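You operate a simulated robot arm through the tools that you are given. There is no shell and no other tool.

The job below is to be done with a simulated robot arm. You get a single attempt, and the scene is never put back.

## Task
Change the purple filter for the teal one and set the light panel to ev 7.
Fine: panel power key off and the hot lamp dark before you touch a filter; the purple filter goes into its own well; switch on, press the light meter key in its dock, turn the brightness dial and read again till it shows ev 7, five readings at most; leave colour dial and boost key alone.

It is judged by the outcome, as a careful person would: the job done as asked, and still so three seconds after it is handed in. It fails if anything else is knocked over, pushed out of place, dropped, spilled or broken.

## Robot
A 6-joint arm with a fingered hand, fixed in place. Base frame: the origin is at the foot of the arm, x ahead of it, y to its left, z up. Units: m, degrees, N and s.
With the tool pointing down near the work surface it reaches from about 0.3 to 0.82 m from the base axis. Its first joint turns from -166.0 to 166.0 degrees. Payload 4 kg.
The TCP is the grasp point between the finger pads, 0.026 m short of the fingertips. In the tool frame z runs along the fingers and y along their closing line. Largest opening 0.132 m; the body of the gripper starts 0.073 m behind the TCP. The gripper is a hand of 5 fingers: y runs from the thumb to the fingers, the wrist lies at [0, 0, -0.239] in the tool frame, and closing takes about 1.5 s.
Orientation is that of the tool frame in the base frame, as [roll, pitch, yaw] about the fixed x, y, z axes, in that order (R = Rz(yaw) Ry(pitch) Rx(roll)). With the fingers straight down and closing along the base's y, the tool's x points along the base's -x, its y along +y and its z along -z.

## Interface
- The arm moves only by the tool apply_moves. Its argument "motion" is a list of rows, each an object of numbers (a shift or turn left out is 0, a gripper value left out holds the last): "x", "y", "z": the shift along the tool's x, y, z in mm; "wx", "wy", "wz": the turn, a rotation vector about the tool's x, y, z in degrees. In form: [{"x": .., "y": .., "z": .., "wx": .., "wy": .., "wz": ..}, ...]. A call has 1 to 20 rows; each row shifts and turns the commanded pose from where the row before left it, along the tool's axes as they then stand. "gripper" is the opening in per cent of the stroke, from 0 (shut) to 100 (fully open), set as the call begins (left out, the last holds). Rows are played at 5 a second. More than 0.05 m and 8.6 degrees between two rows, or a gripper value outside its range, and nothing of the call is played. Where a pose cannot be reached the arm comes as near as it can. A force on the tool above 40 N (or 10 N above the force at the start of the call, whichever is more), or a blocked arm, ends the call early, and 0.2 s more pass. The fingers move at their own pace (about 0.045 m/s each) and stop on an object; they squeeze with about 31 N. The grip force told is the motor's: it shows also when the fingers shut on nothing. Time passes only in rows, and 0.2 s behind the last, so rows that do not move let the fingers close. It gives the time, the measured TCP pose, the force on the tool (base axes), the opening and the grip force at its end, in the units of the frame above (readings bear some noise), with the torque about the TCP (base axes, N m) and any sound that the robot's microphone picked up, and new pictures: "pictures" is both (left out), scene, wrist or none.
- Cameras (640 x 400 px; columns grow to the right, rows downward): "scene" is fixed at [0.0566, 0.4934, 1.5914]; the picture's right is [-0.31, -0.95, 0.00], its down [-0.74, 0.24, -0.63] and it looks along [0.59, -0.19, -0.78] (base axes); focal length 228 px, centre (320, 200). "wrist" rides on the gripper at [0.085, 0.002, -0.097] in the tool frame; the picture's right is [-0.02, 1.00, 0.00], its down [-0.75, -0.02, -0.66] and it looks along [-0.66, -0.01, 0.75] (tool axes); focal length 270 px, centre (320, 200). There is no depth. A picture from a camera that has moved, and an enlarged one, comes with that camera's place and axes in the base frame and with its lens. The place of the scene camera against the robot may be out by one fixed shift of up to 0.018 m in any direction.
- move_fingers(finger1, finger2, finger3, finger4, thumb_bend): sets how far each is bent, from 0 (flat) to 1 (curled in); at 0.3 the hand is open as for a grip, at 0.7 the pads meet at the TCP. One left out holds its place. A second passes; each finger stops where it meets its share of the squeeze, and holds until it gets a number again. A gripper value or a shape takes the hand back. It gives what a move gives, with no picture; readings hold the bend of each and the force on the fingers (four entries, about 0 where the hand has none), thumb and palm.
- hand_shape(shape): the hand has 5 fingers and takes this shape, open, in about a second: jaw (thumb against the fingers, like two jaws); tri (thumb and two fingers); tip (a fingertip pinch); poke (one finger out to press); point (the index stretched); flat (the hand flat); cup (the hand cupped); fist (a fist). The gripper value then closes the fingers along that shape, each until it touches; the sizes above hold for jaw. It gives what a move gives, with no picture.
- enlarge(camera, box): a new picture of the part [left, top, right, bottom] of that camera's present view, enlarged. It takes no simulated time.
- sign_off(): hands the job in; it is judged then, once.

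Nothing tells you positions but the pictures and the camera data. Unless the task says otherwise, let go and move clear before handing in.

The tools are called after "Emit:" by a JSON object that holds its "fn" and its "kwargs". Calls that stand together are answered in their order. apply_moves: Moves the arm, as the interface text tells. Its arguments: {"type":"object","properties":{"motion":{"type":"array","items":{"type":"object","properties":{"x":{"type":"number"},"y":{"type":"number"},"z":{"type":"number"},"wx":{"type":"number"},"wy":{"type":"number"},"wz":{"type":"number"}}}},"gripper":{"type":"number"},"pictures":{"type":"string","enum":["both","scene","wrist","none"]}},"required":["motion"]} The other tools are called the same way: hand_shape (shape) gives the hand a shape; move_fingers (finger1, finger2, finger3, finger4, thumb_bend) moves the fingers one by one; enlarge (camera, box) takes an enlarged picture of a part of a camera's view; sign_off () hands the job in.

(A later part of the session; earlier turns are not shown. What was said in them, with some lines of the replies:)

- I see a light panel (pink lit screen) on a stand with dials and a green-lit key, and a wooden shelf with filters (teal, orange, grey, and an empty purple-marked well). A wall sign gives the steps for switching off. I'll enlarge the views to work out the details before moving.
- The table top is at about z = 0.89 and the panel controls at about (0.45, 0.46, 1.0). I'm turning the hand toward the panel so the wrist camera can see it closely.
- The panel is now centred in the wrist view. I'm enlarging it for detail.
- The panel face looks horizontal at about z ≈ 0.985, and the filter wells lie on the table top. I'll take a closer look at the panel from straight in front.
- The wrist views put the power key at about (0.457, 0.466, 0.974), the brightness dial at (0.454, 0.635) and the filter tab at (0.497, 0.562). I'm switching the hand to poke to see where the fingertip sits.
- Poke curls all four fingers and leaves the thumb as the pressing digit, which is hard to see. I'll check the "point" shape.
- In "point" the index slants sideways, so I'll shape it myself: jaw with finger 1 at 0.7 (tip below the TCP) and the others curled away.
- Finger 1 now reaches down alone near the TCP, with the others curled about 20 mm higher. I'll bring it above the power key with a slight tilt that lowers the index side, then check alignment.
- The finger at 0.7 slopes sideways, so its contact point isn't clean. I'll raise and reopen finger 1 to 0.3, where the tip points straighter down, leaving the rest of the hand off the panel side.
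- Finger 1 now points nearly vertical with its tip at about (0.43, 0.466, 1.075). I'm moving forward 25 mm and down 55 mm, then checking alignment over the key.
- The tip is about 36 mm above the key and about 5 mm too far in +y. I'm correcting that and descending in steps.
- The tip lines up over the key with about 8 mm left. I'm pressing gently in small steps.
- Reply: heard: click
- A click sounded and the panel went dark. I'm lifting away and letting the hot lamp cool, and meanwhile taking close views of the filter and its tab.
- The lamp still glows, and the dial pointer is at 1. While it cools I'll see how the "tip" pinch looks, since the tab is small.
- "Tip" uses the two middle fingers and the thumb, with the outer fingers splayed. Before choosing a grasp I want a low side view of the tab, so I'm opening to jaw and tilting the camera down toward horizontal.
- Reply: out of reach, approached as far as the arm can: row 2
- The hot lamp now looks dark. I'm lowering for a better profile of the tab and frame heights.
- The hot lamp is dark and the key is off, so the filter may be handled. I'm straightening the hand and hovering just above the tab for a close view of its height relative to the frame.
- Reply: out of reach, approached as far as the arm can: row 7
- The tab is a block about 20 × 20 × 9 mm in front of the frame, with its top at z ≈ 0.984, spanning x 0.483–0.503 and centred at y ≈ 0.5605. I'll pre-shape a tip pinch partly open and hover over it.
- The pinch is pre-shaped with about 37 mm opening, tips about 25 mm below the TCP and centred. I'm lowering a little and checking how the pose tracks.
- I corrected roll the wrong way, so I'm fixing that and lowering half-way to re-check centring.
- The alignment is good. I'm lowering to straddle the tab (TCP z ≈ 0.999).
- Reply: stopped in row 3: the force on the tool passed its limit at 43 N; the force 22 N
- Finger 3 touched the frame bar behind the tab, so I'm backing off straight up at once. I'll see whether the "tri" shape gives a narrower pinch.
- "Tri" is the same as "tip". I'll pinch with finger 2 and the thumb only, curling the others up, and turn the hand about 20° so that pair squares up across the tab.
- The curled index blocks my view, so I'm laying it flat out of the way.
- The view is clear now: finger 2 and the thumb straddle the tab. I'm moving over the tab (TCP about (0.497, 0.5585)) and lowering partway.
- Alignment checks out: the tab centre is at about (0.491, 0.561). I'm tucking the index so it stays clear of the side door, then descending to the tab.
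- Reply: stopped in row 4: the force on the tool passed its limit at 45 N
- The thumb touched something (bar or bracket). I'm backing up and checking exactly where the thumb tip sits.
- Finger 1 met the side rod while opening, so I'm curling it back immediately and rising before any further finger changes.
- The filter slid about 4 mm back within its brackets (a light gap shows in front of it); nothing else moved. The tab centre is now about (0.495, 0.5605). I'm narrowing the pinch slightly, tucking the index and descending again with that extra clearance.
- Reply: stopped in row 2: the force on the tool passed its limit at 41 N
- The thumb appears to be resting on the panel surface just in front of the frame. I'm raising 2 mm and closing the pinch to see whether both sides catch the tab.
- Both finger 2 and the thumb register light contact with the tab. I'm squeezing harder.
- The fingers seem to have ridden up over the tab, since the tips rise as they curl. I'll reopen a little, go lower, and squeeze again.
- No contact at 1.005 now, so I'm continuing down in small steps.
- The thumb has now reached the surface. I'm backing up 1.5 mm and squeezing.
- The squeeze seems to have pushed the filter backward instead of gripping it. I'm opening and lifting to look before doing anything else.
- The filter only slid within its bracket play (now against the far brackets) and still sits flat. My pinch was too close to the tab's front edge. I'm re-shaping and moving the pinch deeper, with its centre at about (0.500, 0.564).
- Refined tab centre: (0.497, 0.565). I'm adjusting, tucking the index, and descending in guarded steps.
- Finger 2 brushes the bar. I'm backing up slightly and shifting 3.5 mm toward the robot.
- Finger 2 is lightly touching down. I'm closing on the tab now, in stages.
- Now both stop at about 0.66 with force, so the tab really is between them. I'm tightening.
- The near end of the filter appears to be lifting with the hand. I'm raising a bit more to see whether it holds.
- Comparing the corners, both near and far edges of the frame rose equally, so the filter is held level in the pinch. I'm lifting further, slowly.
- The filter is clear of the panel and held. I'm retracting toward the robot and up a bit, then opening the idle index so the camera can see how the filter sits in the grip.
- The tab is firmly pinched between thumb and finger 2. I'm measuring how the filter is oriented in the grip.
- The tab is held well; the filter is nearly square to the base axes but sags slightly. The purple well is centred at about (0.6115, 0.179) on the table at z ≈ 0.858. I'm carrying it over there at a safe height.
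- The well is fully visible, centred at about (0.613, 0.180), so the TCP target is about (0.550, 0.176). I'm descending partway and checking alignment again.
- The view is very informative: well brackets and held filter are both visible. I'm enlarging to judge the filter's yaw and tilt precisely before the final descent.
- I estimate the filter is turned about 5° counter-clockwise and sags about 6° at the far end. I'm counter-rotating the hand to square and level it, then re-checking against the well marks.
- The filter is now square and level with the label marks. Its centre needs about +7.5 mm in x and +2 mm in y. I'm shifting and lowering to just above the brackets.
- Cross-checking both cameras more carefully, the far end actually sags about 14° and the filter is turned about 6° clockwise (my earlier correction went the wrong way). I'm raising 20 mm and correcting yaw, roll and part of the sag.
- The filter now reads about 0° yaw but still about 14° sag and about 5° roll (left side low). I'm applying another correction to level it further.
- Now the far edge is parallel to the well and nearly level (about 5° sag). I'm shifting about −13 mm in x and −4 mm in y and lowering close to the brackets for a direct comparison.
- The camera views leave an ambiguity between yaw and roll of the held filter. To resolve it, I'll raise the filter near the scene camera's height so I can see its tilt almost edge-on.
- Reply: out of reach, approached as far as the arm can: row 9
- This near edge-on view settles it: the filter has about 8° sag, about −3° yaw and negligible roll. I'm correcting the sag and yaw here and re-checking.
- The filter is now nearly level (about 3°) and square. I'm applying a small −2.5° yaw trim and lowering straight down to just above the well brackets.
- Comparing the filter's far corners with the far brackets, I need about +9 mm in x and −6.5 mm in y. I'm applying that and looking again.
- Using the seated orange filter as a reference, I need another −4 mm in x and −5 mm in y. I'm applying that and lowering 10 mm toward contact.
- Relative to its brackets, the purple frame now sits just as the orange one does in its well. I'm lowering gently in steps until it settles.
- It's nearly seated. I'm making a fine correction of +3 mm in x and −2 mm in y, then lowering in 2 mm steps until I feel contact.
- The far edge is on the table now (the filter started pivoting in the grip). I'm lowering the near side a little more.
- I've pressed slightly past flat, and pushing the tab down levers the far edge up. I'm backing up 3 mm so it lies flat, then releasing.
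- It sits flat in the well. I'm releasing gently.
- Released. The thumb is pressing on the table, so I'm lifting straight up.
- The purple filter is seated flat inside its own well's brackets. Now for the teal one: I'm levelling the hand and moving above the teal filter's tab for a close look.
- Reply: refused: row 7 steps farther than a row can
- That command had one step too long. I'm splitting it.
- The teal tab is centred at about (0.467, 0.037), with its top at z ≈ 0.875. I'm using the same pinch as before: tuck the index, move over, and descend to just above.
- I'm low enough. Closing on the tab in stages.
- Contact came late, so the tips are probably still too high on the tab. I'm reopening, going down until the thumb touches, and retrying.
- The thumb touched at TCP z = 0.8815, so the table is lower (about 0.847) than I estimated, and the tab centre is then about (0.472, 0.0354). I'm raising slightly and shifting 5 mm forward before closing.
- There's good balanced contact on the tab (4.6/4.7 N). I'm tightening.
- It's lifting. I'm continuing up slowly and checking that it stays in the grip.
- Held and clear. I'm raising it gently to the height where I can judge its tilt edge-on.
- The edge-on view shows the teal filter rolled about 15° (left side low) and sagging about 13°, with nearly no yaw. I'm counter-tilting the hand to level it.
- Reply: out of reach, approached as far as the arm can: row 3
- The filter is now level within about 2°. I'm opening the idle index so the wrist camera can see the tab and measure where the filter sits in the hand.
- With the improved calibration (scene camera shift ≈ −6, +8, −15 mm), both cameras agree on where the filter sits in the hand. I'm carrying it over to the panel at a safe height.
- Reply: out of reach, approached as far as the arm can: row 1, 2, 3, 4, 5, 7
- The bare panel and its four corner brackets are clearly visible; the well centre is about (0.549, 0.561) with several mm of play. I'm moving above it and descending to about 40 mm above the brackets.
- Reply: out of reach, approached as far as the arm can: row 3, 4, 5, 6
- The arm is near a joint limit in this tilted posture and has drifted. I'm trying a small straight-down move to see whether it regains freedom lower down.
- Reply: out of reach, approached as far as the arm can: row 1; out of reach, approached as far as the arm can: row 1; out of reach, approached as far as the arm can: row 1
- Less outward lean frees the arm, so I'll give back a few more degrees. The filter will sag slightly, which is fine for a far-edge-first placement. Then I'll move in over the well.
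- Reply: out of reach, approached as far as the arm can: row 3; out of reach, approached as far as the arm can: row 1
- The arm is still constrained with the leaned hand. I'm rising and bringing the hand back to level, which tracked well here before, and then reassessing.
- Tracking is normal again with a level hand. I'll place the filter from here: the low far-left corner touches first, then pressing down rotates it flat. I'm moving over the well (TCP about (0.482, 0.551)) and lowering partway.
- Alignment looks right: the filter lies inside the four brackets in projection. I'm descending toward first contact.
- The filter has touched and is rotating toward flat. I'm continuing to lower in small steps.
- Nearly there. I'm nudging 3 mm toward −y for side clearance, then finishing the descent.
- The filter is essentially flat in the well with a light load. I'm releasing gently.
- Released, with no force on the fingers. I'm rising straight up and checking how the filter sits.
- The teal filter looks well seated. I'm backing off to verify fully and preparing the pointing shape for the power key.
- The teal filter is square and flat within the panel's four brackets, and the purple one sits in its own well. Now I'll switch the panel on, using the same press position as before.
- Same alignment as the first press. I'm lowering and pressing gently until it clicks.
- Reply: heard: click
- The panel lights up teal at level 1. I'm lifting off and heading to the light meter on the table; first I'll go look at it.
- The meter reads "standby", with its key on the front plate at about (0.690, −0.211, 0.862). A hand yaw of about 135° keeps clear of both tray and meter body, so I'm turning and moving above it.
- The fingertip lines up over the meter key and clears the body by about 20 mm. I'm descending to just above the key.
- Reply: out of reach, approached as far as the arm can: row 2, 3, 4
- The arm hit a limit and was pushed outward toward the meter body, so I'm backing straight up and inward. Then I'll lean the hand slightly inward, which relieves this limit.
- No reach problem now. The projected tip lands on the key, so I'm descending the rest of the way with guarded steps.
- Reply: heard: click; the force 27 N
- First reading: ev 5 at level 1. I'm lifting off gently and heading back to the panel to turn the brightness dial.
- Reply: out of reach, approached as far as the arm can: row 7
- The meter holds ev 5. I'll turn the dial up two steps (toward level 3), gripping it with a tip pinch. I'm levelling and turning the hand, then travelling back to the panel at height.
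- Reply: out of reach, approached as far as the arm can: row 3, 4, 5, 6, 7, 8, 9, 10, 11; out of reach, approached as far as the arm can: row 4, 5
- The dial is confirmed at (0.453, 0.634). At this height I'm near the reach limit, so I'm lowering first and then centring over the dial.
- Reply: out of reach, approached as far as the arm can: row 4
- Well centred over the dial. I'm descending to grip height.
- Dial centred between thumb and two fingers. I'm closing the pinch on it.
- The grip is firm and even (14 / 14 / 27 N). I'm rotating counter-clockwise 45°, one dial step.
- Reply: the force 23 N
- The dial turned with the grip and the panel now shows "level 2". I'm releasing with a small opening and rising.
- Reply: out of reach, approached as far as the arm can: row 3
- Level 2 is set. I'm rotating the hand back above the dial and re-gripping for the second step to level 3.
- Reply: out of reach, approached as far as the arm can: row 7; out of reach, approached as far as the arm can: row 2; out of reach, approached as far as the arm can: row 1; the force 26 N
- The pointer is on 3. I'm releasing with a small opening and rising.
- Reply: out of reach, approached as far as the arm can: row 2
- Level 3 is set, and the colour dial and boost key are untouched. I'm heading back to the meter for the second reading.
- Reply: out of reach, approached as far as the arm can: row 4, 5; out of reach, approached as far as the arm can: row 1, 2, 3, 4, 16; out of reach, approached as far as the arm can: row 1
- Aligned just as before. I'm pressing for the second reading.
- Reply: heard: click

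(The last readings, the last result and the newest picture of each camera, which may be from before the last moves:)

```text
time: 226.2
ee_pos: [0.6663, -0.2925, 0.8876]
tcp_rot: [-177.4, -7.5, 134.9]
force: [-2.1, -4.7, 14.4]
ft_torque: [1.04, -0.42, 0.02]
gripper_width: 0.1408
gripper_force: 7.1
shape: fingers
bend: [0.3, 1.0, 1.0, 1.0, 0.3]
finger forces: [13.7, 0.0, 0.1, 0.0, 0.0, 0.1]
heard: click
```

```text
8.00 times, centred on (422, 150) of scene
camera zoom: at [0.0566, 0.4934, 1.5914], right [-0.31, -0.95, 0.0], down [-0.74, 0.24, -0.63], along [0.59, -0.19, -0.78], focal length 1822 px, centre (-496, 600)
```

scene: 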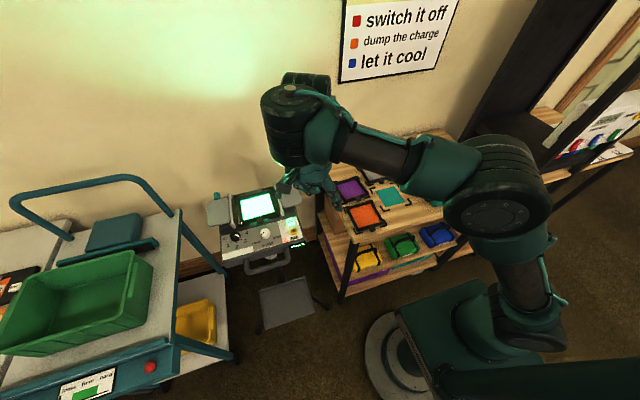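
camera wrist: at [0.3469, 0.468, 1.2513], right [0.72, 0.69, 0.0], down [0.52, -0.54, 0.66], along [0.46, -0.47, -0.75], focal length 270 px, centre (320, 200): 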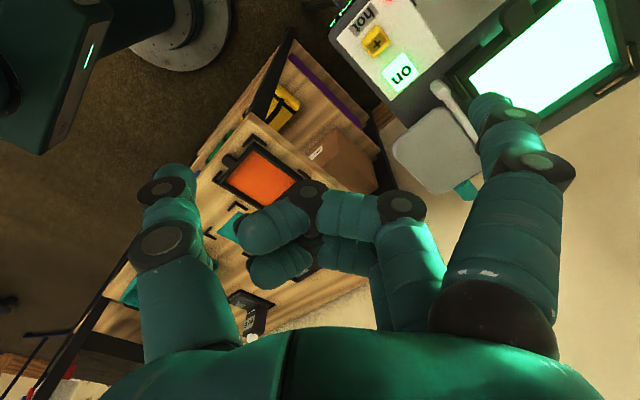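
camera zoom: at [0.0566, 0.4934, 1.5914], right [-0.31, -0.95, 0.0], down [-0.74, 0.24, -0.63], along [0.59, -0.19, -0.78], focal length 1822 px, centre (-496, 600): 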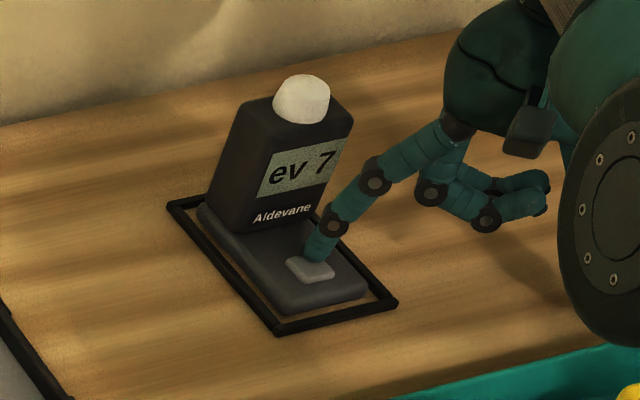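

The meter reads ev 7. I'm lifting off and moving clear to check the whole scene.

Emit:
{"fn": "apply_moves", "kwargs": {"motion": [{"x": 0.8, "y": -0.3, "z": -6}, {"x": 2, "y": -0.7, "z": -15}, {"x": 4, "y": -1.4, "z": -30}, {"x": 5.3, "y": -1.8, "z": -39}, {"x": 5.3, "y": -1.8, "z": -39}, {"x": 5.3, "y": -1.8, "z": -39}, {"x": 30, "y": -10, "z": -10}, {"x": 30, "y": -10, "z": -10}, {}]}}

Emit:
{"fn": "enlarge", "kwargs": {"camera": "scene", "box": [190, 170, 318, 260]}}

Emit:
{"fn": "enlarge", "kwargs": {"camera": "scene", "box": [310, 120, 502, 240]}}

```text
time: 228.2
ee_pos: [0.6113, -0.2647, 1.0851]
tcp_rot: [-177.4, -7.4, 134.9]
force: [-0.7, 0.0, 0.2]
ft_torque: [-0.02, 0.01, 0.0]
gripper_width: 0.1389
gripper_force: 0.1
shape: fingers
bend: [0.3, 1.0, 1.0, 1.0, 0.3]
finger forces: [0.0, 0.0, 0.1, 0.1, 0.1, 0.0]
camera wrist: at [0.5665, -0.21, 1.1915], right [0.72, 0.7, -0.05], down [0.6, -0.58, 0.55], along [0.36, -0.42, -0.83], focal length 270 px, centre (320, 200)
```

scene: 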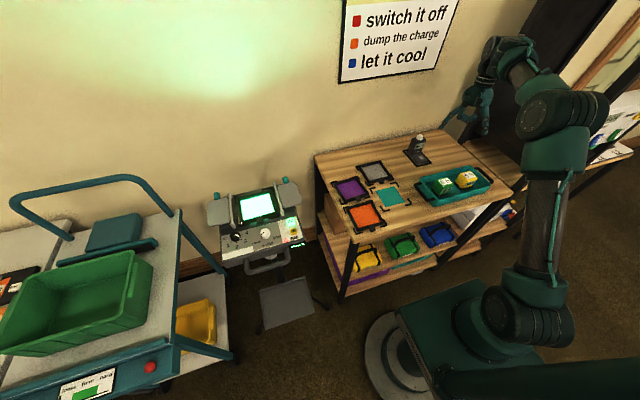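
wrist: 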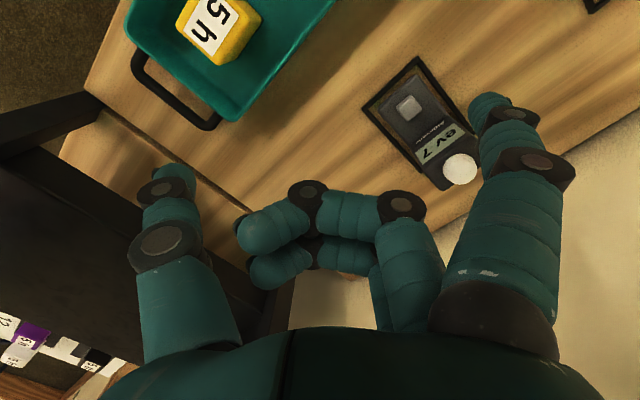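

```text
4.44 times, centred on (254, 215) of scene
camera zoom: at [0.0566, 0.4934, 1.5914], right [-0.31, -0.95, 0.0], down [-0.74, 0.24, -0.63], along [0.59, -0.19, -0.78], focal length 1012 px, centre (613, 133)
```

zoom: 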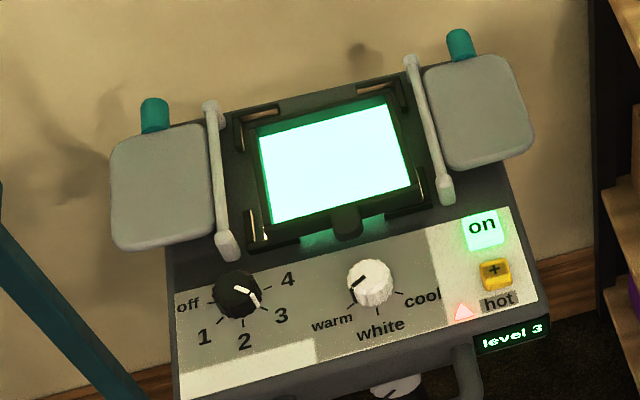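

```text
3.33 times, centred on (406, 180) of scene
camera zoom: at [0.0566, 0.4934, 1.5914], right [-0.31, -0.95, 0.0], down [-0.74, 0.24, -0.63], along [0.59, -0.19, -0.78], focal length 759 px, centre (33, 267)
```

zoom: 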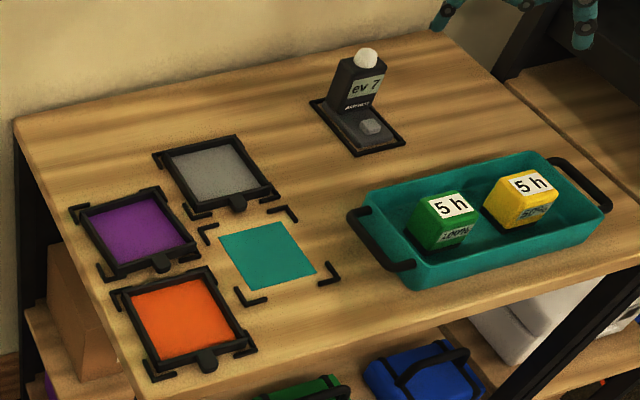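

All goals are met:
- The teal filter is in the panel and the purple one is in its own well.
- The panel is on at level 3, and the meter reads ev 7 after two readings.
- The colour dial and boost key were not touched.
- Nothing else looks disturbed and the hand is clear, so I'm handing in.

Emit:
{"fn": "sign_off", "kwargs": {}}

```text
The job is handed in.
```

I swapped the purple filter for the teal one, and the light panel now reads ev 7 at brightness level 3. I've handed the job in, and it hasn't been judged yet.

- **Power and heat:** I switched the panel off and waited until the hot lamp was dark before touching a filter. I switched it back on once the teal filter was in.
- **Purple filter:** it lies flat in its own well on the table. On the first tries at gripping it I pushed it a few millimetres within the panel's corner brackets.
- **Teal filter:** it lies flat inside the panel's brackets, about 5 mm off centre. A thin strip of lamp light shows along its left edge.
- **Readings:** I used two of the five allowed, ev 5 at level 1 and then ev 7 at level 3.
- **Left alone:** I did not touch the colour dial or the boost key.
- **Contact with the panel:** while I was gripping the purple filter, one finger pressed against the panel's left side rod with about 10 N. The rod did not move.

In the last pictures everything else is where it started, and the hand is clear.
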